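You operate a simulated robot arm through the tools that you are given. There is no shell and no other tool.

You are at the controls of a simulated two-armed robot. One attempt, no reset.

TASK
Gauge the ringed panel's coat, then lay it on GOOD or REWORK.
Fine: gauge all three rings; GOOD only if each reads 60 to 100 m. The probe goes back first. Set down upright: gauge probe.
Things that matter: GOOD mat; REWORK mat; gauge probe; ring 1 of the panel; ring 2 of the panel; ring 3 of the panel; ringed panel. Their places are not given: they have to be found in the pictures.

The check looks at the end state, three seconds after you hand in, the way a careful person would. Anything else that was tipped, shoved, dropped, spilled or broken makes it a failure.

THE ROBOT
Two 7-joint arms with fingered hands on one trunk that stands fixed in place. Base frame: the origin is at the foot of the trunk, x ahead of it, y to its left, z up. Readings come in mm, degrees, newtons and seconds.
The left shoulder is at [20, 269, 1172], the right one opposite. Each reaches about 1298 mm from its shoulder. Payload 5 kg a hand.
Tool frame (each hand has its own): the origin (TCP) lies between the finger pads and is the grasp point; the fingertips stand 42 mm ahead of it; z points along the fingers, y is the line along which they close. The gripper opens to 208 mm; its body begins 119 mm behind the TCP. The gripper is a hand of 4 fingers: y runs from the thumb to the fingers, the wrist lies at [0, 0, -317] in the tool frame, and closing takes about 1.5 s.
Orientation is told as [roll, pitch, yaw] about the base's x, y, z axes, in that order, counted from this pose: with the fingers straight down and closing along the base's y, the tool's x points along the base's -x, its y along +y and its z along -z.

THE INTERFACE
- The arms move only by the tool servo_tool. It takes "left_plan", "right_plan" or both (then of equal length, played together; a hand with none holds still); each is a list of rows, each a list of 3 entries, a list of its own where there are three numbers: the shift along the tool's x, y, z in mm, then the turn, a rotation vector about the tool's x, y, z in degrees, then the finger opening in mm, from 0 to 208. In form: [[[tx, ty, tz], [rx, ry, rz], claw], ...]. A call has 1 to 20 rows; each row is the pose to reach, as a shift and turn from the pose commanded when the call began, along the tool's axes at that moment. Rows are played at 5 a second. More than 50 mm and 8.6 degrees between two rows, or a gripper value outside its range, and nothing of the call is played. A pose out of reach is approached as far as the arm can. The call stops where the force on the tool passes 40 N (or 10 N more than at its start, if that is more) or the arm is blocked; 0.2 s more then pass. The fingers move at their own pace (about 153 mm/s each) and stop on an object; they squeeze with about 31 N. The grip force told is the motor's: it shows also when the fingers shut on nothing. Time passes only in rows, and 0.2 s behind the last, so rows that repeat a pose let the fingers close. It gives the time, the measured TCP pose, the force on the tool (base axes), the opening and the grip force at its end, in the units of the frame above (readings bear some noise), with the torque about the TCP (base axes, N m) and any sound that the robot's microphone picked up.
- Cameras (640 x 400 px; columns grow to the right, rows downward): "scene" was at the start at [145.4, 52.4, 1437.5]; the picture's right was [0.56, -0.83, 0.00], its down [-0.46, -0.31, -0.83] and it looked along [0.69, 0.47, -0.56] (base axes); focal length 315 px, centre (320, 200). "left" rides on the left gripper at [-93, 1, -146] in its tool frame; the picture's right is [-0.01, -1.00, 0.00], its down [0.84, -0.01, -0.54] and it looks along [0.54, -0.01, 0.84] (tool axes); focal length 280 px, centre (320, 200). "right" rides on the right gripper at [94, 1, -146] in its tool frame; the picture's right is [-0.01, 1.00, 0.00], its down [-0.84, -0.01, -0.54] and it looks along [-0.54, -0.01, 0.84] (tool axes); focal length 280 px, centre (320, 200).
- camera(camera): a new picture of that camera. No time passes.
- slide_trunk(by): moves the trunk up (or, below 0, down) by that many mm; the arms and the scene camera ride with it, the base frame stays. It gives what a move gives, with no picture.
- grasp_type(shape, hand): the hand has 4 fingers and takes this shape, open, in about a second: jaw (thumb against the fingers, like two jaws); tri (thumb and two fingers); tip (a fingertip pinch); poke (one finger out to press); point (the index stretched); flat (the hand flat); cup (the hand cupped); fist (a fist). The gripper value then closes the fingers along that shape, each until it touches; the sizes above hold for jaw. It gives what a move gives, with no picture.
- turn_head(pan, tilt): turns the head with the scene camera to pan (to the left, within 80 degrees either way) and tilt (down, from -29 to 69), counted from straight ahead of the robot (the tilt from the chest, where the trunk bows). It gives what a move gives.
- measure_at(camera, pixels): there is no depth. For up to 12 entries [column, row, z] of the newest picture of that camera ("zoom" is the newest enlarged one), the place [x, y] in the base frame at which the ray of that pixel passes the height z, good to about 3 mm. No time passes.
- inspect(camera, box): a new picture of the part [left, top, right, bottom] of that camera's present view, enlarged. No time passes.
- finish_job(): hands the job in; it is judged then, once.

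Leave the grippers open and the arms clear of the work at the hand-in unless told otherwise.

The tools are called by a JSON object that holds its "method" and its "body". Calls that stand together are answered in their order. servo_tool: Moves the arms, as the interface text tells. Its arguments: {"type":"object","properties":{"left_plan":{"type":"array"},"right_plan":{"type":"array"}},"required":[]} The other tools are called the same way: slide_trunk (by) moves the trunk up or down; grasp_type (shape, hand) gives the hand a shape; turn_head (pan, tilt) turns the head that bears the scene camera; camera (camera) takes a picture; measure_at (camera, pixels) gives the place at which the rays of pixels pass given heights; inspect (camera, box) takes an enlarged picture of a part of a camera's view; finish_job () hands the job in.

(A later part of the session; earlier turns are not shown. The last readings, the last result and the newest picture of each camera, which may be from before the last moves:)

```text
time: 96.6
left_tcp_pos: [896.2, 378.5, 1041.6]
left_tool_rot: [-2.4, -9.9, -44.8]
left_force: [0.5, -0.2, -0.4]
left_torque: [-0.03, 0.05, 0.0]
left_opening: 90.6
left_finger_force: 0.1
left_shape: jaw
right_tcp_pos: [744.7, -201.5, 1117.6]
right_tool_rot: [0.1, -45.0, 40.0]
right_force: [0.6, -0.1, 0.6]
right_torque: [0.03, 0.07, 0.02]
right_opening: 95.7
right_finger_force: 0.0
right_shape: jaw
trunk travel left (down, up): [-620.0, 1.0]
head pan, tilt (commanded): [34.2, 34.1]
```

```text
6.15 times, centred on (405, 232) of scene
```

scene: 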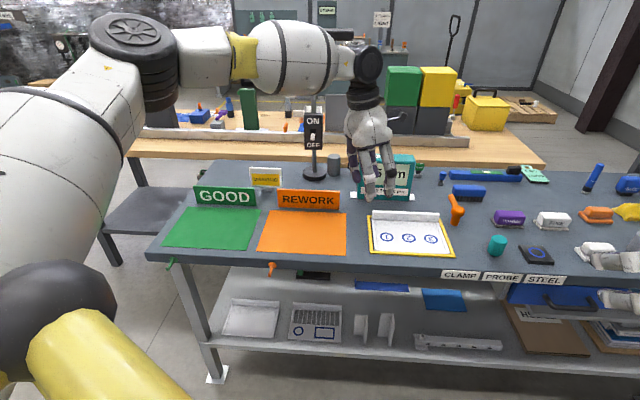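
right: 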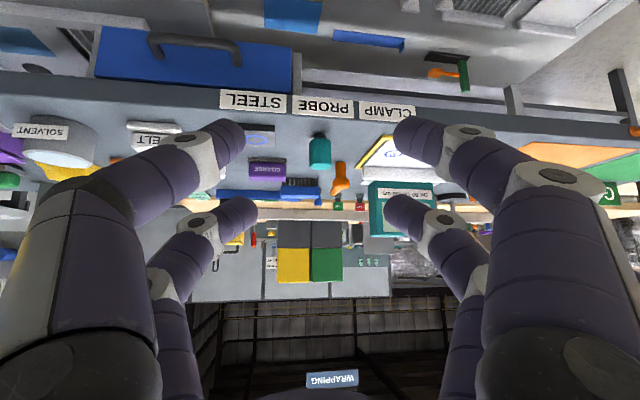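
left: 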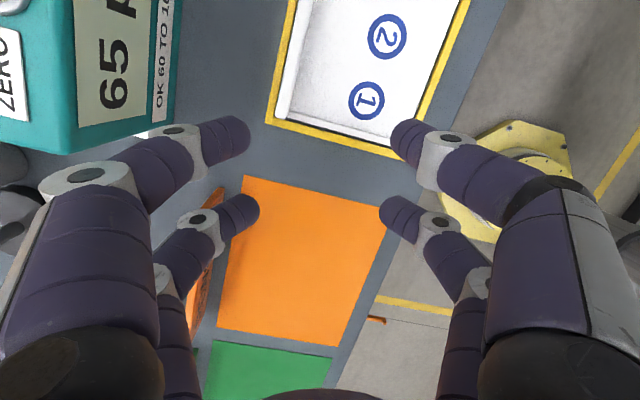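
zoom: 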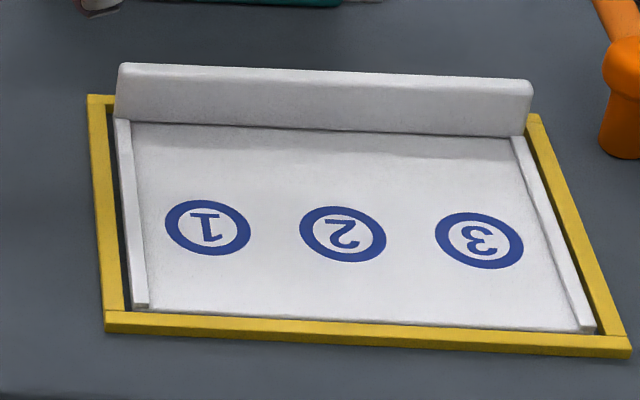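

I'll measure the flange top's left end and centreline at several heights in both cameras to get its height and thickness.

{"method": "measure_at", "body": {"camera": "left", "pixels": [[279.5, 114, 880], [279.5, 114, 890], [284.2, 81.2, 880], [284.2, 81.2, 890], [296, 81.2, 880], [296, 81.2, 890], [276, 117, 850], [278.5, 105, 880], [289.5, 105, 880]]}}

{"method": "measure_at", "body": {"camera": "zoom", "pixels": [[122, 64, 880], [122, 64, 885], [122, 64, 890], [122, 64, 895], [532, 82, 880], [532, 82, 885], [532, 82, 890], [118, 82, 880], [118, 82, 885], [130, 122, 855], [521, 136, 855]]}}

```text
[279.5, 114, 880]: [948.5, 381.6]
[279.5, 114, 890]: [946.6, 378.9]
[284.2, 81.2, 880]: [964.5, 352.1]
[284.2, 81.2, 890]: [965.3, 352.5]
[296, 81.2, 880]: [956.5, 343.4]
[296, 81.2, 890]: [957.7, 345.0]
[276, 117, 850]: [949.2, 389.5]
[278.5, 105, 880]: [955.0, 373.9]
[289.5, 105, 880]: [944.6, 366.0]
```

```text
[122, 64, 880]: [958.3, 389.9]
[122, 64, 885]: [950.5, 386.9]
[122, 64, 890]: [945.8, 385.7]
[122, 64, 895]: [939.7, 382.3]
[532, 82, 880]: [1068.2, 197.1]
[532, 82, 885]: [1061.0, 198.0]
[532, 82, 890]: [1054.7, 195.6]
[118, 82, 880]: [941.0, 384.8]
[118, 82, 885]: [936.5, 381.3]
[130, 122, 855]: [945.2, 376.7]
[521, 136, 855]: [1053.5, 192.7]
```

The flange is about 219 mm long, roughly 8 mm thick (v 1005–1013) with its top at z≈889. I'll now step the left hand toward a pose just before it, setting yaw −60°, a small 8° lean and 6° forward tilt, and see if the raised trunk gives the reach.

{"method": "servo_tool", "body": {"left_plan": [[[-10.4, 3.1, 16], [-1.5, 0.4, 3.75], 90], [[-20.7, 6.2, 32], [-2.9, 0.8, 7.5], 90], [[-31, 9.2, 48], [-4.4, 1.2, 11.25], 90], [[-41.4, 12.3, 64.3], [-5.8, 1.6, 15], 90], [[-41.4, 12.3, 64.3], [-5.8, 1.6, 15], 90]]}}

```text
time: 97.8
left_tcp_pos: [894.9, 374.6, 997.7]
left_tool_rot: [5.8, -7.9, -60.0]
left_force: [0.5, -0.1, 0.8]
left_torque: [0.01, 0.02, 0.01]
left_opening: 90.6
left_finger_force: 0.0
left_shape: jaw
left hand out of reach, approached as far as the arm can: row 1, 2, 3, 4, 5
right_tcp_pos: [743.1, -201.1, 1118.2]
right_tool_rot: [0.0, -45.0, 40.0]
right_force: [0.2, 0.0, 0.4]
right_torque: [0.01, -0.03, 0.02]
right_opening: 95.7
right_finger_force: 0.1
right_shape: jaw
trunk travel left (down, up): [-620.0, 1.0]
head pan, tilt (commanded): [34.2, 34.1]
```

It's stuck at about (895, 375, 998), so the arm posture itself is wrong: yaw −60° twists the left wrist the long way round. The mirror-natural choice is yaw 120° (hand flipped 180°, still closing across the flange). I'll first back the hand off to free air around (600, 450, 1150).

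{"method": "servo_tool", "body": {"left_plan": [[[21, -22.3, -22.4], [0, 0, 0], 120], [[42, -44.7, -44.9], [0, 0, 0], 150], [[63, -67, -67.3], [0, 0, 0], 150], [[84, -89.3, -89.7], [0, 0, 0], 150], [[105, -111.7, -112.2], [0, 0, 0], 150], [[126, -134, -134.6], [0, 0, 0], 150], [[147, -156.3, -157], [0, 0, 0], 150], [[168, -178.7, -179.5], [0, 0, 0], 150], [[189.3, -201, -201.9], [0, 0, 0], 150], [[189.3, -201, -201.9], [0, 0, 0], 150]]}}

```text
time: 100.0
left_tcp_pos: [595.3, 447.3, 1151.9]
left_tool_rot: [5.7, -7.8, -60.0]
left_force: [0.5, -0.2, 0.1]
left_torque: [0.04, 0.04, 0.0]
left_opening: 150.0
left_finger_force: 0.1
left_shape: jaw
right_tcp_pos: [743.9, -202.9, 1116.7]
right_tool_rot: [0.1, -45.0, 40.0]
right_force: [0.0, -1.0, 0.0]
right_torque: [0.05, 0.02, 0.04]
right_opening: 95.7
right_finger_force: 0.0
right_shape: jaw
trunk travel left (down, up): [-620.0, 1.0]
head pan, tilt (commanded): [34.2, 34.1]
```

The hand is free at (595, 447, 1152). I'll level it to vertical first, then turn it the long way through +180° toward yaw 120°.

{"method": "servo_tool", "body": {"left_plan": [[[0, 0, 0], [2.9, 3.9, 0], 150], [[0, 0, 0], [5.8, 7.8, 0], 150], [[0, 0, 0], [5.8, 7.8, 0], 150]]}}

{"method": "servo_tool", "body": {"left_plan": [[[0, 0, 0], [0, 0, -8.5], 150], [[0, 0, 0], [0, 0, -17], 150], [[0, 0, 0], [0, 0, -25.5], 150], [[0, 0, 0], [0, 0, -34], 150], [[0, 0, 0], [0, 0, -42.5], 150], [[0, 0, 0], [0, 0, -51], 150], [[0, 0, 0], [0, 0, -59.5], 150], [[0, 0, 0], [0, 0, -68], 150], [[0, 0, 0], [0, 0, -76.5], 150], [[0, 0, 0], [0, 0, -85], 150], [[0, 0, 0], [0, 0, -93.5], 150], [[0, 0, 0], [0, 0, -102], 150], [[0, 0, 0], [0, 0, -110.5], 150], [[0, 0, 0], [0, 0, -119], 150], [[0, 0, 0], [0, 0, -119], 150]]}}

{"method": "camera", "body": {"camera": "scene"}}

```text
time: 100.8
left_tcp_pos: [594.7, 448.2, 1152.5]
left_tool_rot: [0.0, -0.2, -59.5]
left_force: [-0.3, 0.4, -0.4]
left_torque: [0.01, 0.01, -0.02]
left_opening: 149.6
left_finger_force: 0.0
left_shape: jaw
right_tcp_pos: [744.1, -201.8, 1118.4]
right_tool_rot: [0.0, -44.9, 40.1]
right_force: [-0.2, -0.1, 0.2]
right_torque: [0.03, 0.01, 0.02]
right_opening: 95.6
right_finger_force: 0.0
right_shape: jaw
trunk travel left (down, up): [-620.0, 1.0]
head pan, tilt (commanded): [34.2, 34.1]
```

```text
time: 104.0
left_tcp_pos: [594.1, 447.6, 1152.1]
left_tool_rot: [-0.1, 0.2, 59.6]
left_force: [0.3, 0.7, -0.2]
left_torque: [0.0, -0.01, 0.01]
left_opening: 149.6
left_finger_force: 0.0
left_shape: jaw
right_tcp_pos: [743.9, -200.9, 1118.2]
right_tool_rot: [-0.1, -45.1, 40.2]
right_force: [0.9, 0.9, -0.3]
right_torque: [0.0, 0.0, 0.0]
right_opening: 95.8
right_finger_force: 0.0
right_shape: jaw
trunk travel left (down, up): [-620.0, 1.0]
head pan, tilt (commanded): [34.2, 34.1]
```

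```text
taken
```

scene: 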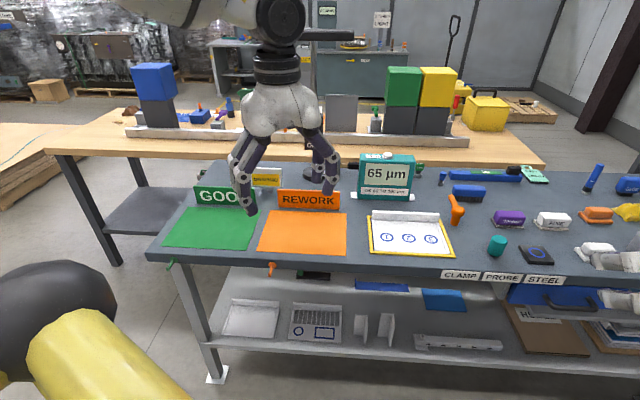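

Yaw 60° went smoothly. I'll continue to yaw 120°.

{"method": "servo_tool", "body": {"left_plan": [[[0, 0, 0], [0, 0, -8.5], 120], [[0, 0, 0], [0, 0, -17], 120], [[0, 0, 0], [0, 0, -25.5], 120], [[0, 0, 0], [0, 0, -34], 120], [[0, 0, 0], [0, 0, -42.5], 120], [[0, 0, 0], [0, 0, -51], 120], [[0, 0, 0], [0, 0, -60.4], 120], [[0, 0, 0], [0, 0, -60.4], 120]]}}

{"method": "camera", "body": {"camera": "scene"}}

{"method": "camera", "body": {"camera": "left"}}

```text
refused: row 7 steps farther than a row can; nothing moved
```

```text
taken
```

scene: 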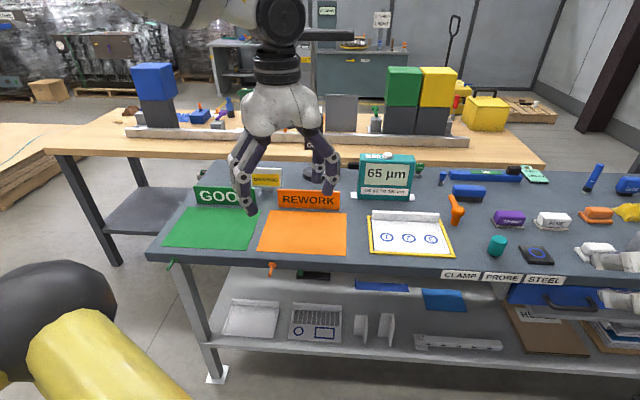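

```text
taken
```

left: 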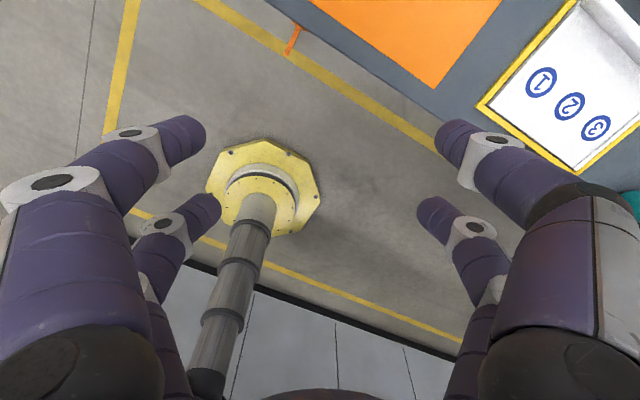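

That call was refused because one step exceeded 8.6°. I'll redo it in smaller steps.

{"method": "servo_tool", "body": {"left_plan": [[[0, 0, 0], [0, 0, -7.5], 120], [[0, 0, 0], [0, 0, -15], 120], [[0, 0, 0], [0, 0, -22.5], 120], [[0, 0, 0], [0, 0, -30], 120], [[0, 0, 0], [0, 0, -37.5], 120], [[0, 0, 0], [0, 0, -45], 120], [[0, 0, 0], [0, 0, -52.5], 120], [[0, 0, 0], [0, 0, -60.4], 120], [[0, 0, 0], [0, 0, -60.4], 120]]}}

{"method": "camera", "body": {"camera": "scene"}}

{"method": "camera", "body": {"camera": "left"}}

```text
time: 106.0
left_tcp_pos: [594.3, 448.7, 1152.1]
left_tool_rot: [0.1, 0.1, 120.0]
left_force: [0.6, -0.3, 0.0]
left_torque: [-0.04, -0.01, 0.01]
left_opening: 120.7
left_finger_force: 0.1
left_shape: jaw
right_tcp_pos: [742.8, -202.7, 1119.3]
right_tool_rot: [-0.1, -45.0, 40.0]
right_force: [-0.3, 0.3, -0.4]
right_torque: [0.03, 0.02, -0.04]
right_opening: 95.7
right_finger_force: 0.1
right_shape: jaw
trunk travel left (down, up): [-620.0, 1.0]
head pan, tilt (commanded): [34.2, 34.1]
```

```text
taken
```

scene: 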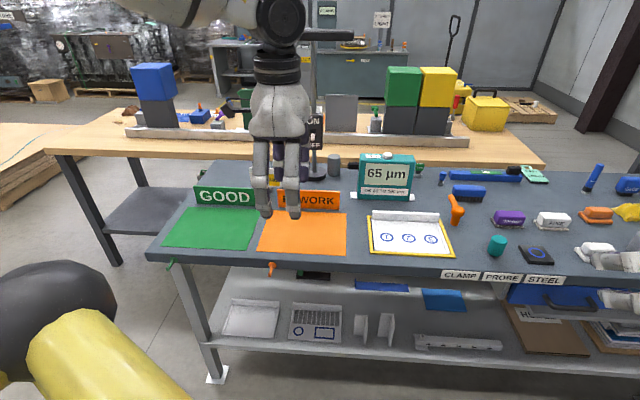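

```text
taken
```

left: 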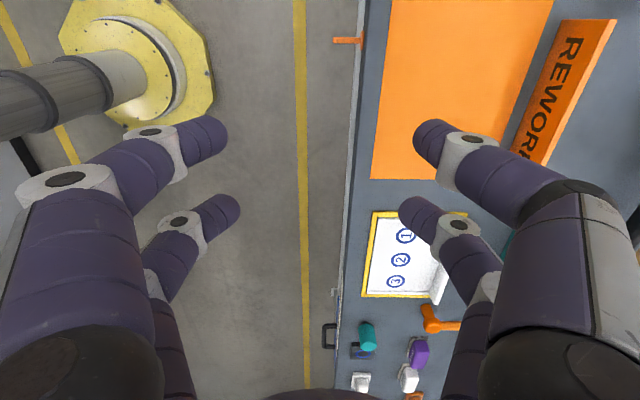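

Yaw 120° is reached and the panel shows in the left view (400,250). Now I'll approach again toward (913, 343, 993) with an 8° lean (wrist to the left) and see whether the arm can get there.

{"method": "servo_tool", "body": {"left_plan": [[[27.9, -24.8, 17.7], [0, 0.9, 0], 110], [[55.8, -49.6, 35.3], [0, 1.8, 0], 100], [[83.6, -74.4, 53], [0, 2.7, 0], 90], [[111.5, -99.2, 70.7], [0, 3.6, 0], 90], [[139.4, -123.9, 88.3], [0, 4.4, 0], 90], [[167.3, -148.7, 106], [0, 5.3, 0], 90], [[195.1, -173.5, 123.7], [0, 6.2, 0], 90], [[223, -198.3, 141.3], [0, 7.1, 0], 90], [[250.9, -223.1, 159], [0, 8, 0], 90], [[250.9, -223.1, 159], [0, 8, 0], 90], [[250.9, -223.1, 159], [0, 8, 0], 90]]}}

{"method": "camera", "body": {"camera": "left"}}

{"method": "camera", "body": {"camera": "scene"}}

```text
time: 108.4
left_tcp_pos: [872.5, 361.3, 1002.4]
left_tool_rot: [0.1, 8.3, 119.9]
left_force: [0.6, -0.3, -1.0]
left_torque: [0.0, 0.04, -0.01]
left_opening: 90.3
left_finger_force: 0.1
left_shape: jaw
left hand out of reach, approached as far as the arm can: row 8, 9, 10, 11
right_tcp_pos: [744.4, -201.2, 1117.8]
right_tool_rot: [0.0, -45.0, 40.0]
right_force: [0.2, -0.4, 0.1]
right_torque: [0.03, 0.03, 0.02]
right_opening: 95.2
right_finger_force: 0.0
right_shape: jaw
trunk travel left (down, up): [-620.0, 1.0]
head pan, tilt (commanded): [34.2, 34.1]
```

```text
taken
```

left: 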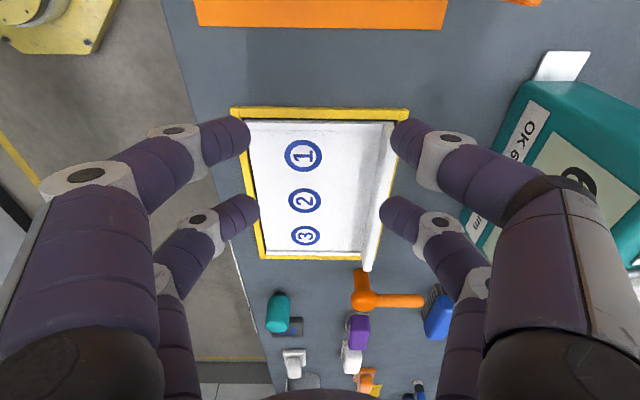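

```text
taken
```

scene: 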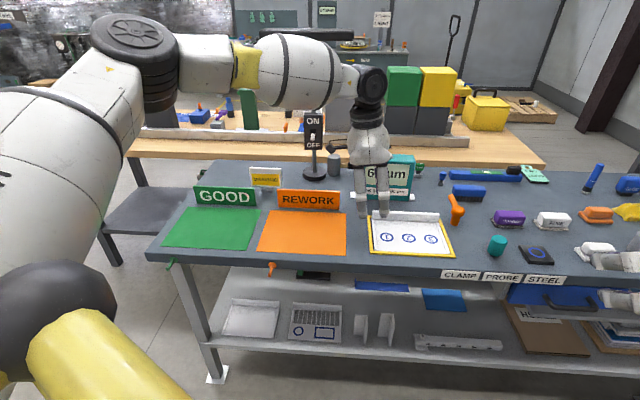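

It stops at the same place (872, 361, 1002) even with the hand flipped, so the arm's posture with a high elbow is the limit, not the hand roll. I'll look at the left arm itself to understand.

{"method": "turn_head", "body": {"pan": 50, "tilt": 10}}

{"method": "camera", "body": {"camera": "scene"}}

{"method": "turn_head", "body": {"pan": 75, "tilt": 30}}

{"method": "camera", "body": {"camera": "scene"}}

```text
time: 109.3
left_tcp_pos: [870.2, 362.0, 1003.1]
left_tool_rot: [0.0, 8.3, 119.9]
left_force: [-0.8, 1.0, 0.1]
left_torque: [0.02, 0.0, -0.01]
left_opening: 90.1
left_finger_force: 0.2
left_shape: jaw
right_tcp_pos: [743.9, -200.7, 1118.2]
right_tool_rot: [0.0, -44.9, 39.9]
right_force: [1.0, 0.2, 0.9]
right_torque: [0.0, 0.0, -0.01]
right_opening: 95.7
right_finger_force: 0.0
right_shape: jaw
trunk travel left (down, up): [-620.0, 1.0]
head pan, tilt (commanded): [50.0, 10.0]
```

```text
taken
```

scene: 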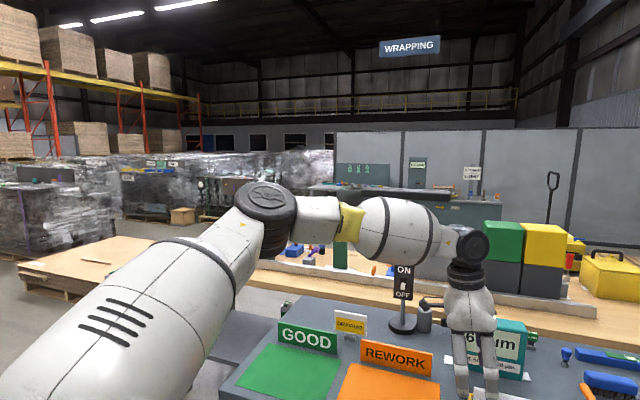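

```text
time: 110.2
left_tcp_pos: [871.2, 359.8, 1001.6]
left_tool_rot: [0.0, 8.3, 119.9]
left_force: [-0.2, 0.1, -0.3]
left_torque: [0.02, 0.0, -0.05]
left_opening: 90.5
left_finger_force: 0.1
left_shape: jaw
right_tcp_pos: [743.9, -201.2, 1118.3]
right_tool_rot: [0.0, -45.1, 40.0]
right_force: [0.3, -0.1, 0.2]
right_torque: [0.01, 0.01, 0.02]
right_opening: 95.8
right_finger_force: 0.1
right_shape: jaw
trunk travel left (down, up): [-620.0, 1.0]
head pan, tilt (commanded): [75.0, 30.0]
```

```text
taken
```

scene: 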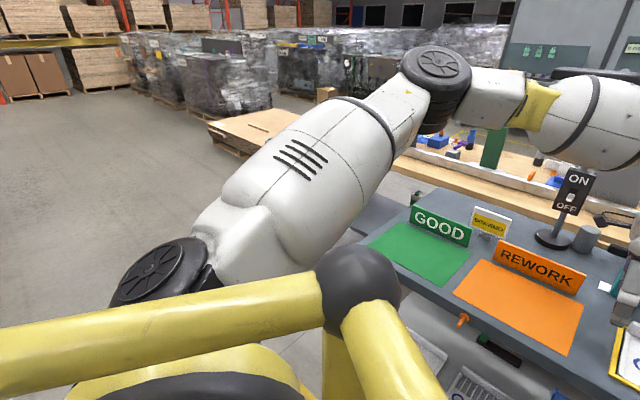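

From these views the forearm slopes only slightly down and the hand hangs at a steep bend; I think the wrist bend is at its limit. I'll test: tilt the fingers 15° forward (rotation +x), then advance 60 mm toward the flange.

{"method": "servo_tool", "body": {"left_plan": [[[0, 0, 0], [7.5, 0, 0], 90], [[0, 0, 0], [15, 0, 0], 90], [[0, -20, 0], [15, 0, 0], 90], [[0, -40, 0], [15, 0, 0], 90], [[0, -60, 0], [15, 0, 0], 90], [[0, -60, 0], [15, 0, 0], 90]]}}

{"method": "turn_head", "body": {"pan": 34.2, "tilt": 34.1}}

```text
time: 111.6
left_tcp_pos: [923.7, 390.6, 1005.1]
left_tool_rot: [-14.9, 8.2, 119.9]
left_force: [-0.9, -0.8, 0.3]
left_torque: [0.06, -0.02, 0.02]
left_opening: 90.3
left_finger_force: 0.0
left_shape: jaw
right_tcp_pos: [744.3, -201.5, 1119.6]
right_tool_rot: [0.0, -45.0, 40.1]
right_force: [-0.2, 0.0, 1.0]
right_torque: [0.02, 0.01, 0.02]
right_opening: 95.8
right_finger_force: 0.1
right_shape: jaw
trunk travel left (down, up): [-620.0, 1.0]
head pan, tilt (commanded): [75.0, 30.0]
```

```text
time: 112.7
left_tcp_pos: [925.0, 390.3, 1003.5]
left_tool_rot: [-15.0, 8.1, 119.9]
left_force: [-0.6, 0.0, -0.2]
left_torque: [0.0, -0.03, -0.01]
left_opening: 90.0
left_finger_force: 0.0
left_shape: jaw
right_tcp_pos: [744.1, -201.3, 1118.5]
right_tool_rot: [0.1, -45.1, 40.1]
right_force: [0.3, -0.7, 0.1]
right_torque: [0.0, -0.03, 0.0]
right_opening: 95.5
right_finger_force: 0.2
right_shape: jaw
trunk travel left (down, up): [-620.0, 1.0]
head pan, tilt (commanded): [34.2, 34.1]
```

That works: with 15° forward tilt the hand advanced to (924, 390, 1004). So the bend limit is confirmed, and going lower should relax it. I'll move along the flange to its grip point (about 50 mm left of centre) at z≈960.

{"method": "servo_tool", "body": {"left_plan": [[[22.7, 2.1, 18], [0, 0, 0], 90], [[45.4, 4.2, 36.1], [0, 0, 0], 90], [[68.1, 6.3, 54.2], [0, 0, 0], 90], [[68.1, 6.3, 54.2], [0, 0, 0], 90]]}}

{"method": "camera", "body": {"camera": "left"}}

{"method": "camera", "body": {"camera": "scene"}}

```text
time: 113.7
left_tcp_pos: [913.5, 367.9, 979.5]
left_tool_rot: [-14.9, 8.3, 119.9]
left_force: [-0.5, -0.6, 0.2]
left_torque: [-0.04, 0.06, -0.01]
left_opening: 90.3
left_finger_force: 0.0
left_shape: jaw
left hand out of reach, approached as far as the arm can: row 1, 2, 3, 4
right_tcp_pos: [744.0, -201.2, 1118.6]
right_tool_rot: [0.0, -44.9, 40.0]
right_force: [0.1, -0.1, -0.6]
right_torque: [-0.01, 0.01, 0.01]
right_opening: 95.8
right_finger_force: 0.0
right_shape: jaw
trunk travel left (down, up): [-620.0, 1.0]
head pan, tilt (commanded): [34.2, 34.1]
```

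```text
taken
```

left: 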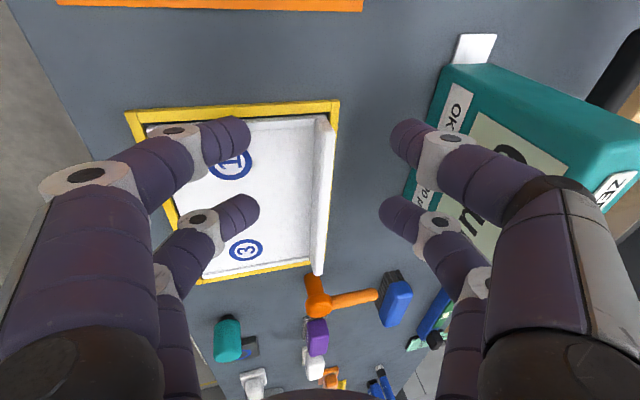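

```text
taken
```

scene: 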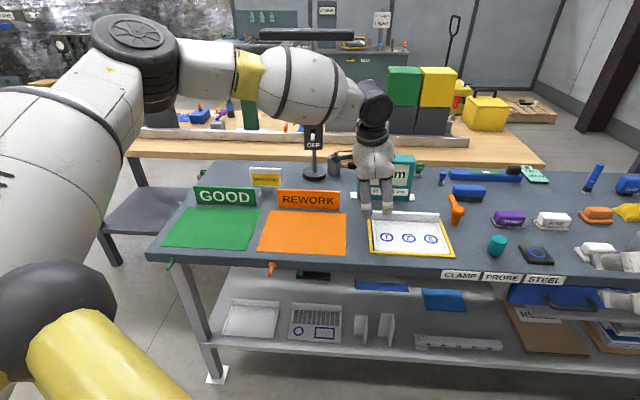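

It slid back again; the elbow stays fixed high and to the left while only the forearm moves, so the shoulder posture is the obstacle. I'll back away to free air over the front of the bench and level the hand, then try a different, lower posture with more forward lean to make the elbow drop.

{"method": "servo_tool", "body": {"left_plan": [[[-20, 15, -30], [-3.7, 0, 0], 90], [[-40, 45, -35], [-7.5, 0, 0], 90], [[-60, 80, -40], [-11.2, 0, 0], 90], [[-80, 115, -45], [-15, 0, 0], 90], [[-95, 150, -45], [-15, -4, 0], 90], [[-110, 185, -45], [-15, -8, 0], 90], [[-125, 220, -45], [-15, -8, 0], 90], [[-140, 255, -45], [-15, -8, 0], 90], [[-140, 255, -45], [-15, -8, 0], 90]]}}

{"method": "camera", "body": {"camera": "scene"}}

```text
time: 115.7
left_tcp_pos: [621.3, 358.9, 941.2]
left_tool_rot: [0.1, 0.3, 120.9]
left_force: [-0.3, -0.1, 0.4]
left_torque: [0.01, 0.01, -0.01]
left_opening: 90.0
left_finger_force: 0.0
left_shape: jaw
right_tcp_pos: [743.3, -201.2, 1118.0]
right_tool_rot: [0.0, -45.0, 40.0]
right_force: [0.7, -0.6, -0.5]
right_torque: [0.03, -0.01, 0.0]
right_opening: 95.7
right_finger_force: 0.1
right_shape: jaw
trunk travel left (down, up): [-620.0, 1.0]
head pan, tilt (commanded): [34.2, 34.1]
```

```text
taken
```

scene: 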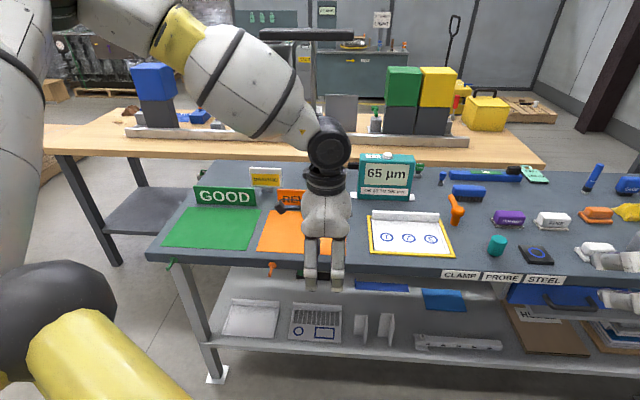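

The hand is vertical at (621, 359, 941) in front of the bench. I'll swing it left-forward and up over the mats to (700, 650, 1060), then stretch, to see how the elbow behaves when the arm is nearly straight.

{"method": "servo_tool", "body": {"left_plan": [[[-26.6, -26.7, -25], [0, 0, 0], 90], [[-53.1, -53.5, -50], [0, 0, 0], 90], [[-79.7, -80.2, -70], [0, 0, 0], 90], [[-106.3, -107, -85], [0, 0, 0], 90], [[-132.8, -133.7, -95], [0, 0, 0], 90], [[-159.4, -160.4, -105], [0, 0, 0], 90], [[-186, -187.2, -112], [0, 0, 0], 90], [[-212.5, -213.9, -119], [0, 0, 0], 90], [[-212.5, -213.9, -119], [0, 0, 0], 90]]}}

{"method": "camera", "body": {"camera": "scene"}}

```text
time: 117.7
left_tcp_pos: [694.4, 651.7, 1059.2]
left_tool_rot: [0.1, 0.3, 120.9]
left_force: [-0.1, 0.0, 0.7]
left_torque: [0.06, 0.01, -0.03]
left_opening: 90.2
left_finger_force: 0.0
left_shape: jaw
right_tcp_pos: [744.1, -203.1, 1117.1]
right_tool_rot: [0.0, -45.0, 39.9]
right_force: [0.7, -0.4, 0.0]
right_torque: [0.03, -0.01, 0.04]
right_opening: 95.7
right_finger_force: 0.0
right_shape: jaw
trunk travel left (down, up): [-620.0, 1.0]
head pan, tilt (commanded): [34.2, 34.1]
```

```text
taken
```

scene: 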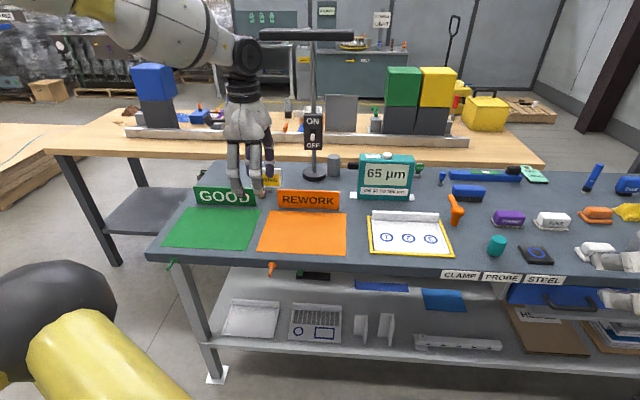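

The arm moves freely here. I'll stretch it forward to (860, 600, 1000), staying above the sign tops, and then sweep right along the bench at that extension.

{"method": "servo_tool", "body": {"left_plan": [[[25.6, -23.6, 8], [0, 0, 0], 90], [[51.2, -47.1, 16], [0, 0, 0], 90], [[76.8, -70.7, 26], [0, 0, 0], 90], [[102.4, -94.2, 36], [0, 0, 0], 90], [[128, -117.8, 45], [0, 0, 0], 90], [[128, -117.8, 45], [0, 0, 0], 90]]}}

{"method": "camera", "body": {"camera": "scene"}}

```text
time: 119.1
left_tcp_pos: [860.9, 602.7, 1012.9]
left_tool_rot: [0.3, 0.2, 121.0]
left_force: [-0.6, 0.3, 1.1]
left_torque: [0.0, -0.08, -0.03]
left_opening: 90.3
left_finger_force: 0.1
left_shape: jaw
right_tcp_pos: [742.6, -200.7, 1119.2]
right_tool_rot: [-0.1, -45.1, 40.2]
right_force: [0.2, 1.1, 0.0]
right_torque: [-0.08, -0.01, -0.04]
right_opening: 95.5
right_finger_force: 0.1
right_shape: jaw
trunk travel left (down, up): [-620.0, 1.0]
head pan, tilt (commanded): [34.2, 34.1]
```

```text
taken
```

scene: 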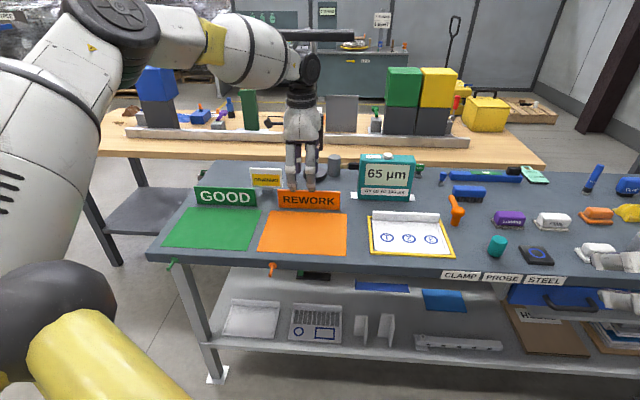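

Reaching r≈909 mm here was fine. I'll sweep right about 150 mm along the bench and see where it stops.

{"method": "servo_tool", "body": {"left_plan": [[[37.5, 1.7, 0], [0, 0, 0], 90], [[75, 3.4, 3], [0, 0, 0], 90], [[112, 5, 8], [0, 0, 0], 90], [[149.7, 6.7, 13], [0, 0, 0], 90], [[149.7, 6.7, 13], [0, 0, 0], 90]]}}

{"method": "camera", "body": {"camera": "scene"}}

```text
time: 120.3
left_tcp_pos: [884.2, 484.0, 1008.1]
left_tool_rot: [0.1, 0.5, 120.9]
left_force: [-0.2, -0.2, 1.0]
left_torque: [-0.02, -0.01, 0.01]
left_opening: 90.4
left_finger_force: 0.0
left_shape: jaw
left hand out of reach, approached as far as the arm can: row 3, 4, 5
right_tcp_pos: [745.1, -201.1, 1117.4]
right_tool_rot: [0.0, -45.0, 40.1]
right_force: [-0.2, -0.3, -0.3]
right_torque: [-0.02, 0.0, -0.01]
right_opening: 95.6
right_finger_force: 0.0
right_shape: jaw
trunk travel left (down, up): [-620.0, 1.0]
head pan, tilt (commanded): [34.2, 34.1]
```

```text
taken
```

scene: 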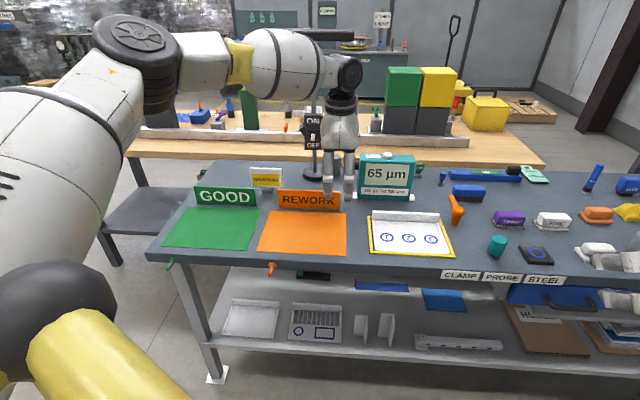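

It stopped at (884, 484, 1008) with the elbow in that same high spot, so that's a shoulder limit for a raised elbow. I'll straighten the arm fully out to the left at height, which should drop the elbow onto the shoulder–wrist line, and then sweep right nearly straight.

{"method": "servo_tool", "body": {"left_plan": [[[-42.3, -11.6, -4], [0, 0, 0], 60], [[-84.6, -23.2, -8], [0, 0, 0], 60], [[-127, -34.8, -12], [0, 0, 0], 60], [[-169.2, -46.4, -16], [0, 0, 0], 60], [[-211.6, -58, -16], [0, 0, 0], 60], [[-254, -69.6, -16], [0, 0, 0], 60], [[-296.2, -81.2, -16], [0, 0, 0], 60], [[-338.5, -92.8, -16], [0, 0, 0], 60], [[-380.8, -104.4, -16], [0, 0, 0], 60], [[-380.8, -104.4, -16], [0, 0, 0], 60]]}}

{"method": "camera", "body": {"camera": "scene"}}

```text
time: 122.5
left_tcp_pos: [779.4, 863.3, 1024.4]
left_tool_rot: [0.1, 0.2, 120.7]
left_force: [0.6, -1.0, 1.1]
left_torque: [0.08, 0.05, 0.04]
left_opening: 60.1
left_finger_force: 0.0
left_shape: jaw
right_tcp_pos: [743.4, -202.5, 1118.1]
right_tool_rot: [0.0, -45.1, 39.9]
right_force: [-1.0, -0.4, 0.5]
right_torque: [0.04, -0.02, 0.02]
right_opening: 95.7
right_finger_force: 0.1
right_shape: jaw
trunk travel left (down, up): [-620.0, 1.0]
head pan, tilt (commanded): [34.2, 34.1]
```

```text
taken
```

scene: 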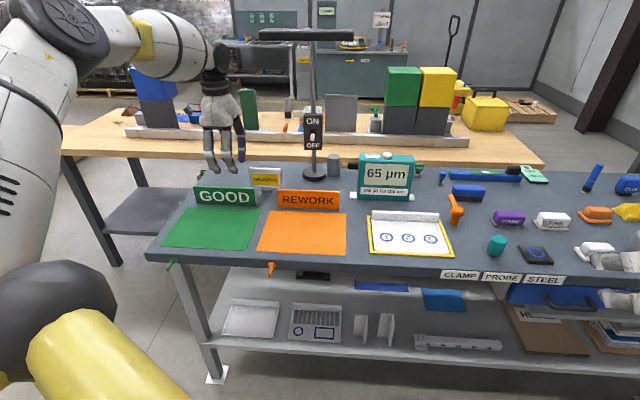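

The arm stretched to 969 mm without complaint. Now I'll sweep right, keeping it nearly straight, first to (890, 675, 1012), clear of the lamp stand.

{"method": "servo_tool", "body": {"left_plan": [[[43.7, 0.2, 2], [0, 0, 0], 60], [[87.3, 0.4, 4], [0, 0, 0], 60], [[131, 0.5, 7], [0, 0, 0], 60], [[174.6, 0.7, 10], [0, 0, 0], 60], [[218.3, 0.9, 12], [0, 0, 0], 60], [[218.3, 0.9, 12], [0, 0, 0], 60]]}}

{"method": "camera", "body": {"camera": "scene"}}

```text
time: 123.9
left_tcp_pos: [887.9, 676.6, 1011.4]
left_tool_rot: [0.2, 0.3, 121.0]
left_force: [-0.8, 1.3, 0.4]
left_torque: [-0.12, -0.08, 0.0]
left_opening: 60.1
left_finger_force: 0.0
left_shape: jaw
right_tcp_pos: [743.0, -200.9, 1117.9]
right_tool_rot: [-0.1, -45.0, 40.0]
right_force: [-0.6, 0.9, 1.3]
right_torque: [-0.06, 0.05, -0.03]
right_opening: 95.8
right_finger_force: 0.2
right_shape: jaw
trunk travel left (down, up): [-620.0, 1.0]
head pan, tilt (commanded): [34.2, 34.1]
```

```text
taken
```

scene: 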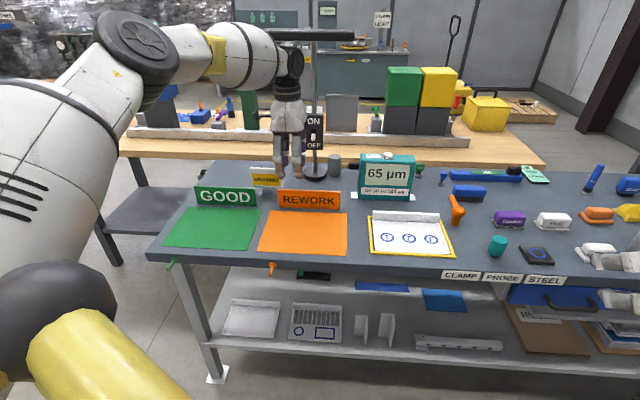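

Good, (888, 677, 1011) reached. Continuing the sweep to (928, 512, 1005), passing in front of the gauge.

{"method": "servo_tool", "body": {"left_plan": [[[40.5, 12.5, 1], [0, 0, 0], 60], [[81, 25, 3], [0, 0, 0], 60], [[121.4, 37.4, 5], [0, 0, 0], 60], [[161.9, 49.9, 6], [0, 0, 0], 60], [[161.9, 49.9, 6], [0, 0, 0], 60]]}}

{"method": "camera", "body": {"camera": "scene"}}

```text
time: 125.1
left_tcp_pos: [892.0, 516.0, 1013.0]
left_tool_rot: [0.2, 0.3, 120.9]
left_force: [-0.6, 0.5, -0.6]
left_torque: [-0.06, 0.03, -0.01]
left_opening: 60.2
left_finger_force: 0.1
left_shape: jaw
left hand out of reach, approached as far as the arm can: row 2, 3, 4, 5
right_tcp_pos: [743.4, -201.9, 1118.6]
right_tool_rot: [0.1, -45.0, 40.0]
right_force: [0.1, -0.4, 0.4]
right_torque: [-0.04, -0.01, -0.02]
right_opening: 95.5
right_finger_force: 0.0
right_shape: jaw
trunk travel left (down, up): [-620.0, 1.0]
head pan, tilt (commanded): [34.2, 34.1]
```

```text
taken
```

scene: 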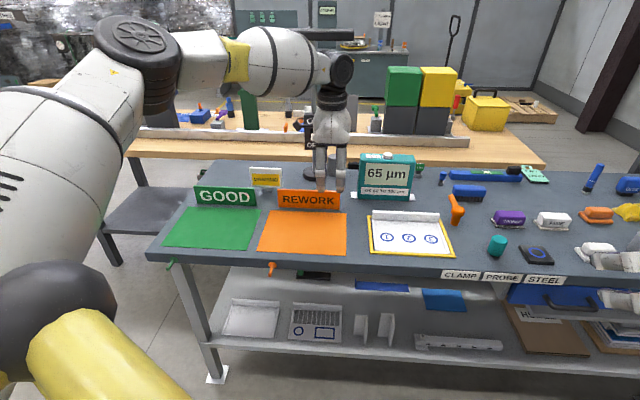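

The arm hangs up at the same shoulder posture: the raised left upper arm comes against the black ball near the shoulder. I need the elbow to swing lower. When the arm is nearly straight, rolling the hand sideways also rolls the upper arm; I'll use that. First, back out to the stretched pose at the left.

{"method": "servo_tool", "body": {"left_plan": [[[-39.5, -9.7, -3], [0, 0, 0], 60], [[-79.1, -19.4, -6], [0, 0, 0], 60], [[-118.6, -29, -9], [0, 0, 0], 60], [[-158.1, -38.7, -12], [0, 0, 0], 60], [[-197.7, -48.4, -15], [0, 0, 0], 60], [[-237.2, -58.1, -17], [0, 0, 0], 60], [[-276.7, -67.7, -17], [0, 0, 0], 60], [[-316.3, -77.4, -17], [0, 0, 0], 60], [[-355.8, -87.1, -17], [0, 0, 0], 60], [[-355.8, -87.1, -17], [0, 0, 0], 60]]}}

```text
time: 127.3
left_tcp_pos: [784.7, 866.1, 1030.2]
left_tool_rot: [0.1, 0.2, 120.8]
left_force: [1.3, -0.4, 0.1]
left_torque: [0.06, 0.04, 0.02]
left_opening: 59.9
left_finger_force: 0.0
left_shape: jaw
right_tcp_pos: [744.6, -203.4, 1118.7]
right_tool_rot: [0.0, -44.9, 39.9]
right_force: [0.8, -0.1, 0.0]
right_torque: [0.05, -0.02, 0.04]
right_opening: 95.3
right_finger_force: 0.1
right_shape: jaw
trunk travel left (down, up): [-620.0, 1.0]
head pan, tilt (commanded): [34.2, 34.1]
```

Stretched to about 976 mm. Now I'll roll the hand 60° about the arm's axis (fingers swinging to the right) with the wrist held in place, well above the bench items.

{"method": "servo_tool", "body": {"left_plan": [[[41, -5.2, -2.7], [0.9, 7.4, 0], 60], [[81.4, -10.3, -10.8], [1.9, 14.9, 0], 60], [[120.3, -15.3, -24.1], [2.8, 22.3, 0], 60], [[157.2, -20, -42.5], [3.8, 29.8, 0], 60], [[191.4, -24.3, -65.5], [4.7, 37.2, 0], 60], [[222.4, -28.2, -92.8], [5.7, 44.6, 0], 60], [[249.5, -31.7, -124], [6.6, 52.1, 0], 60], [[272.3, -34.6, -158.5], [7.6, 59.5, 0], 60], [[272.3, -34.6, -158.5], [7.6, 59.5, 0], 60]]}}

{"method": "camera", "body": {"camera": "scene"}}

```text
time: 129.3
left_tcp_pos: [955.8, 653.5, 1186.6]
left_tool_rot: [-12.1, 59.5, 114.2]
left_force: [0.5, 0.9, 0.6]
left_torque: [-0.03, -0.01, -0.01]
left_opening: 60.2
left_finger_force: 0.0
left_shape: jaw
right_tcp_pos: [743.9, -202.0, 1118.1]
right_tool_rot: [0.0, -44.9, 40.1]
right_force: [0.6, -0.3, -0.6]
right_torque: [0.0, 0.01, 0.01]
right_opening: 95.4
right_finger_force: 0.0
right_shape: jaw
trunk travel left (down, up): [-620.0, 1.0]
head pan, tilt (commanded): [34.2, 34.1]
```

```text
taken
```

scene: 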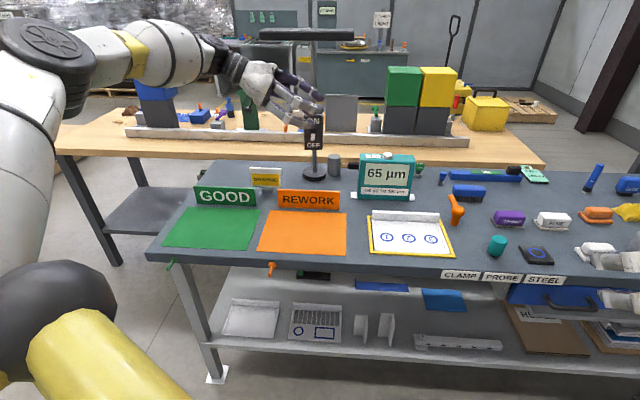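

The elbow dropped visibly lower in the view (from about (60,20) to (45,55)). Now I'll draw the wrist in 120 mm along the arm so the elbow bends in this lower plane.

{"method": "servo_tool", "body": {"left_plan": [[[5, 39.7, 0], [0, 0, 0], 60], [[10, 79.3, 0], [0, 0, 0], 60], [[15.1, 119, 0], [0, 0, 0], 60], [[15.1, 119, 0], [0, 0, 0], 60]]}}

{"method": "camera", "body": {"camera": "scene"}}

```text
time: 130.3
left_tcp_pos: [857.6, 578.8, 1185.4]
left_tool_rot: [-11.9, 59.4, 114.3]
left_force: [-0.4, 0.2, -0.5]
left_torque: [-0.08, -0.05, -0.04]
left_opening: 60.0
left_finger_force: 0.1
left_shape: jaw
right_tcp_pos: [744.9, -201.7, 1117.8]
right_tool_rot: [0.0, -44.9, 40.0]
right_force: [-0.2, -0.9, -0.2]
right_torque: [0.0, 0.05, 0.03]
right_opening: 95.7
right_finger_force: 0.1
right_shape: jaw
trunk travel left (down, up): [-620.0, 1.0]
head pan, tilt (commanded): [34.2, 34.1]
```

```text
taken
```

scene: 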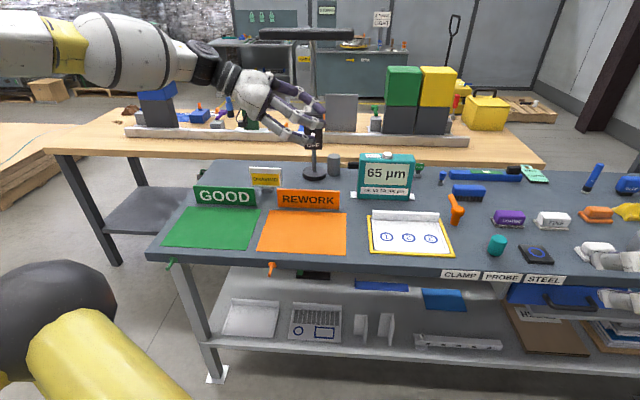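

The elbow is now out to the left and level. I'll swing the hand back toward vertical (leaving an 8° lean) with the wrist held in place.

{"method": "servo_tool", "body": {"left_plan": [[[-40.7, 5.2, -2.7], [-0.94, -7.37, 0], 60], [[-80.7, 10.2, -10.6], [-1.87, -14.74, 0], 60], [[-119.3, 15.2, -23.7], [-2.81, -22.12, 0], 60], [[-155.8, 19.8, -41.7], [-3.74, -29.46, 0], 60], [[-189.9, 24.1, -64.4], [-4.68, -36.85, 0], 60], [[-220.8, 28, -91.3], [-5.62, -44.24, 0], 60], [[-247.8, 31.5, -121.8], [-6.55, -51.6, 0], 60], [[-247.8, 31.5, -121.8], [-6.55, -51.6, 0], 60]]}}

{"method": "camera", "body": {"camera": "scene"}}

```text
time: 132.1
left_tcp_pos: [718.0, 759.1, 1032.4]
left_tool_rot: [-0.9, 8.0, 120.9]
left_force: [0.1, -0.2, -0.3]
left_torque: [0.0, -0.04, 0.01]
left_opening: 59.8
left_finger_force: 0.1
left_shape: jaw
right_tcp_pos: [743.0, -201.3, 1117.9]
right_tool_rot: [0.0, -45.0, 40.1]
right_force: [0.9, 0.5, -0.1]
right_torque: [-0.02, -0.02, 0.0]
right_opening: 95.5
right_finger_force: 0.0
right_shape: jaw
trunk travel left (down, up): [-620.0, 1.0]
head pan, tilt (commanded): [34.2, 34.1]
```

```text
taken
```

scene: 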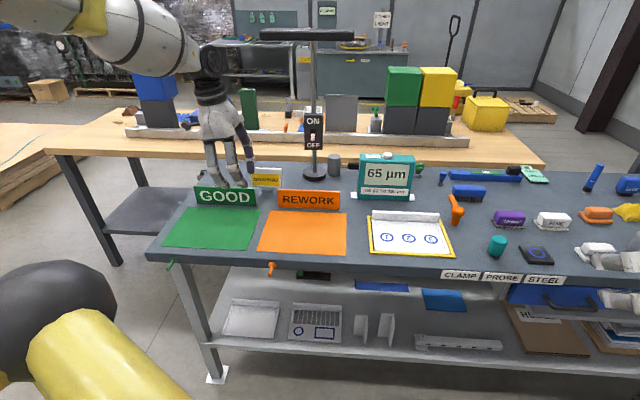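

The hand is upright again with 8° lean. I'll look at the elbow's height from the side.

{"method": "turn_head", "body": {"pan": 75, "tilt": 15}}

{"method": "camera", "body": {"camera": "scene"}}

```text
time: 133.2
left_tcp_pos: [718.5, 759.0, 1032.8]
left_tool_rot: [-0.8, 8.1, 120.9]
left_force: [0.4, -0.4, 0.2]
left_torque: [0.04, -0.01, 0.02]
left_opening: 59.9
left_finger_force: 0.0
left_shape: jaw
right_tcp_pos: [744.5, -200.7, 1117.7]
right_tool_rot: [-0.1, -45.1, 40.0]
right_force: [0.2, 0.2, -0.1]
right_torque: [0.03, 0.02, -0.01]
right_opening: 95.7
right_finger_force: 0.0
right_shape: jaw
trunk travel left (down, up): [-620.0, 1.0]
head pan, tilt (commanded): [75.0, 15.0]
```

```text
taken
```

scene: 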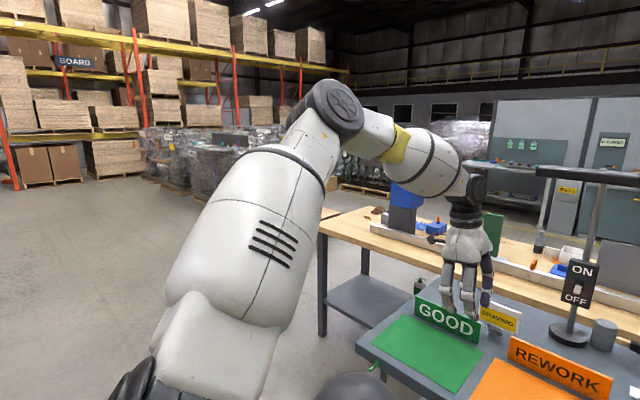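

The elbow is still high: un-leaning raised it again because the arm was too straight. I'll repeat: stretch, roll the hand, then fold the arm much further in before un-leaning, so the elbow stays low. First stretch out again.

{"method": "servo_tool", "body": {"left_plan": [[[-4.6, -37, -0.7], [0, 0, 0], 60], [[-9.1, -74, -1.3], [0, 0, 0], 60], [[-13.7, -111.1, -2], [0, 0, 0], 60], [[-13.7, -111.1, -2], [0, 0, 0], 60]]}}

{"method": "servo_tool", "body": {"left_plan": [[[40.4, -5.1, -8.2], [0.9, 7.4, 0], 60], [[79.2, -10, -21.7], [1.9, 14.9, 0], 60], [[115.7, -14.6, -40.1], [2.8, 22.3, 0], 60], [[149, -18.8, -63.1], [3.8, 29.8, 0], 60], [[178.5, -22.5, -90.3], [4.7, 37.2, 0], 60], [[203.8, -25.7, -121.1], [5.7, 44.6, 0], 60], [[224.5, -28.3, -155.3], [6.6, 52.1, 0], 60], [[224.5, -28.3, -155.3], [6.6, 52.1, 0], 60]]}}

{"method": "camera", "body": {"camera": "scene"}}

```text
time: 134.2
left_tcp_pos: [801.9, 828.7, 1033.2]
left_tool_rot: [-0.8, 8.2, 120.9]
left_force: [-0.8, -0.4, 0.8]
left_torque: [0.08, -0.1, 0.05]
left_opening: 59.8
left_finger_force: 0.0
left_shape: jaw
right_tcp_pos: [742.5, -201.9, 1120.7]
right_tool_rot: [0.0, -45.2, 40.0]
right_force: [-0.9, -0.1, 0.1]
right_torque: [0.01, -0.03, -0.03]
right_opening: 95.5
right_finger_force: 0.0
right_shape: jaw
trunk travel left (down, up): [-620.0, 1.0]
head pan, tilt (commanded): [75.0, 15.0]
```

```text
time: 135.9
left_tcp_pos: [929.1, 670.4, 1218.3]
left_tool_rot: [-12.3, 60.1, 114.0]
left_force: [0.3, 0.4, 0.2]
left_torque: [-0.01, -0.01, 0.02]
left_opening: 59.9
left_finger_force: 0.1
left_shape: jaw
right_tcp_pos: [744.1, -201.2, 1118.8]
right_tool_rot: [0.0, -45.1, 40.0]
right_force: [-0.4, 0.0, -0.5]
right_torque: [-0.01, -0.05, 0.03]
right_opening: 95.6
right_finger_force: 0.0
right_shape: jaw
trunk travel left (down, up): [-620.0, 1.0]
head pan, tilt (commanded): [75.0, 15.0]
```

```text
taken
```

scene: 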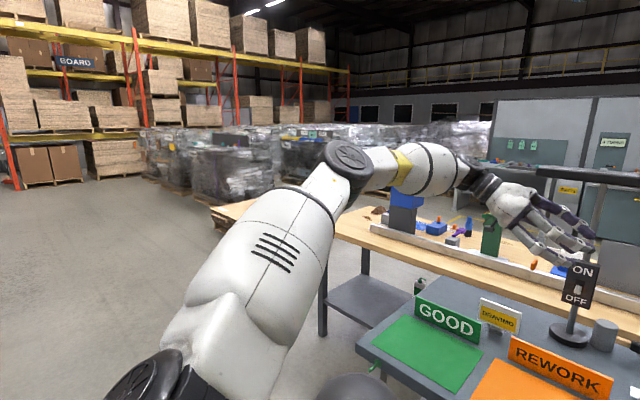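

The elbow is lower in this pose. Now I'll fold the arm in by 365 mm with the hand still rolled sideways.

{"method": "servo_tool", "body": {"left_plan": [[[5.1, 40.2, 0], [0, 0, 0], 60], [[10.2, 80.4, 0], [0, 0, 0], 60], [[15.3, 120.7, 0], [0, 0, 0], 60], [[20.4, 160.9, 0], [0, 0, 0], 60], [[25.6, 201, 0], [0, 0, 0], 60], [[30.7, 241.3, 0], [0, 0, 0], 60], [[35.8, 281.5, 0], [0, 0, 0], 60], [[40.9, 321.8, 0], [0, 0, 0], 60], [[46, 362, 0], [0, 0, 0], 60], [[46, 362, 0], [0, 0, 0], 60]]}}

{"method": "camera", "body": {"camera": "scene"}}

```text
time: 138.2
left_tcp_pos: [643.4, 446.0, 1221.9]
left_tool_rot: [-12.2, 60.0, 114.1]
left_force: [0.4, 0.3, -1.2]
left_torque: [-0.06, -0.01, -0.05]
left_opening: 60.0
left_finger_force: 0.1
left_shape: jaw
right_tcp_pos: [743.4, -201.1, 1117.7]
right_tool_rot: [0.0, -45.0, 40.0]
right_force: [0.0, 0.6, -0.6]
right_torque: [0.0, -0.02, -0.03]
right_opening: 95.5
right_finger_force: 0.1
right_shape: jaw
trunk travel left (down, up): [-620.0, 1.0]
head pan, tilt (commanded): [75.0, 15.0]
```

```text
taken
```

scene: 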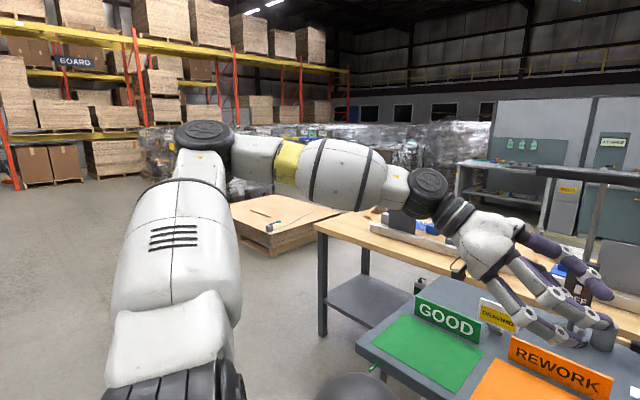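

The elbow hinge now lies level, out to the left. I'll un-lean the hand back to near vertical here, with the arm folded, holding the wrist in place.

{"method": "servo_tool", "body": {"left_plan": [[[-40.7, 5.2, -2.7], [-0.94, -7.37, 0], 60], [[-80.7, 10.2, -10.6], [-1.87, -14.74, 0], 60], [[-119.3, 15.2, -23.7], [-2.81, -22.12, 0], 60], [[-155.8, 19.8, -41.7], [-3.74, -29.46, 0], 60], [[-189.9, 24.1, -64.4], [-4.68, -36.85, 0], 60], [[-220.8, 28, -91.3], [-5.62, -44.24, 0], 60], [[-247.8, 31.5, -121.8], [-6.55, -51.6, 0], 60], [[-247.8, 31.5, -121.8], [-6.55, -51.6, 0], 60]]}}

{"method": "camera", "body": {"camera": "scene"}}

```text
time: 139.9
left_tcp_pos: [499.8, 623.7, 1060.2]
left_tool_rot: [-0.7, 8.6, 120.9]
left_force: [-0.6, 0.2, 0.8]
left_torque: [-0.01, -0.04, -0.01]
left_opening: 60.2
left_finger_force: 0.1
left_shape: jaw
right_tcp_pos: [742.2, -201.0, 1119.1]
right_tool_rot: [0.0, -44.9, 40.2]
right_force: [0.4, -0.3, -0.2]
right_torque: [0.0, 0.02, -0.02]
right_opening: 95.6
right_finger_force: 0.0
right_shape: jaw
trunk travel left (down, up): [-620.0, 1.0]
head pan, tilt (commanded): [75.0, 15.0]
```

```text
taken
```

scene: 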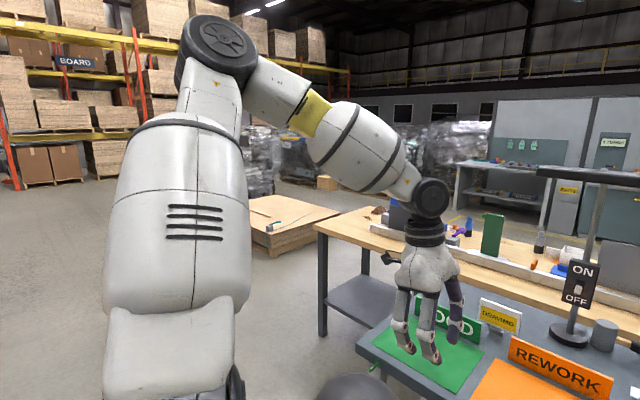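

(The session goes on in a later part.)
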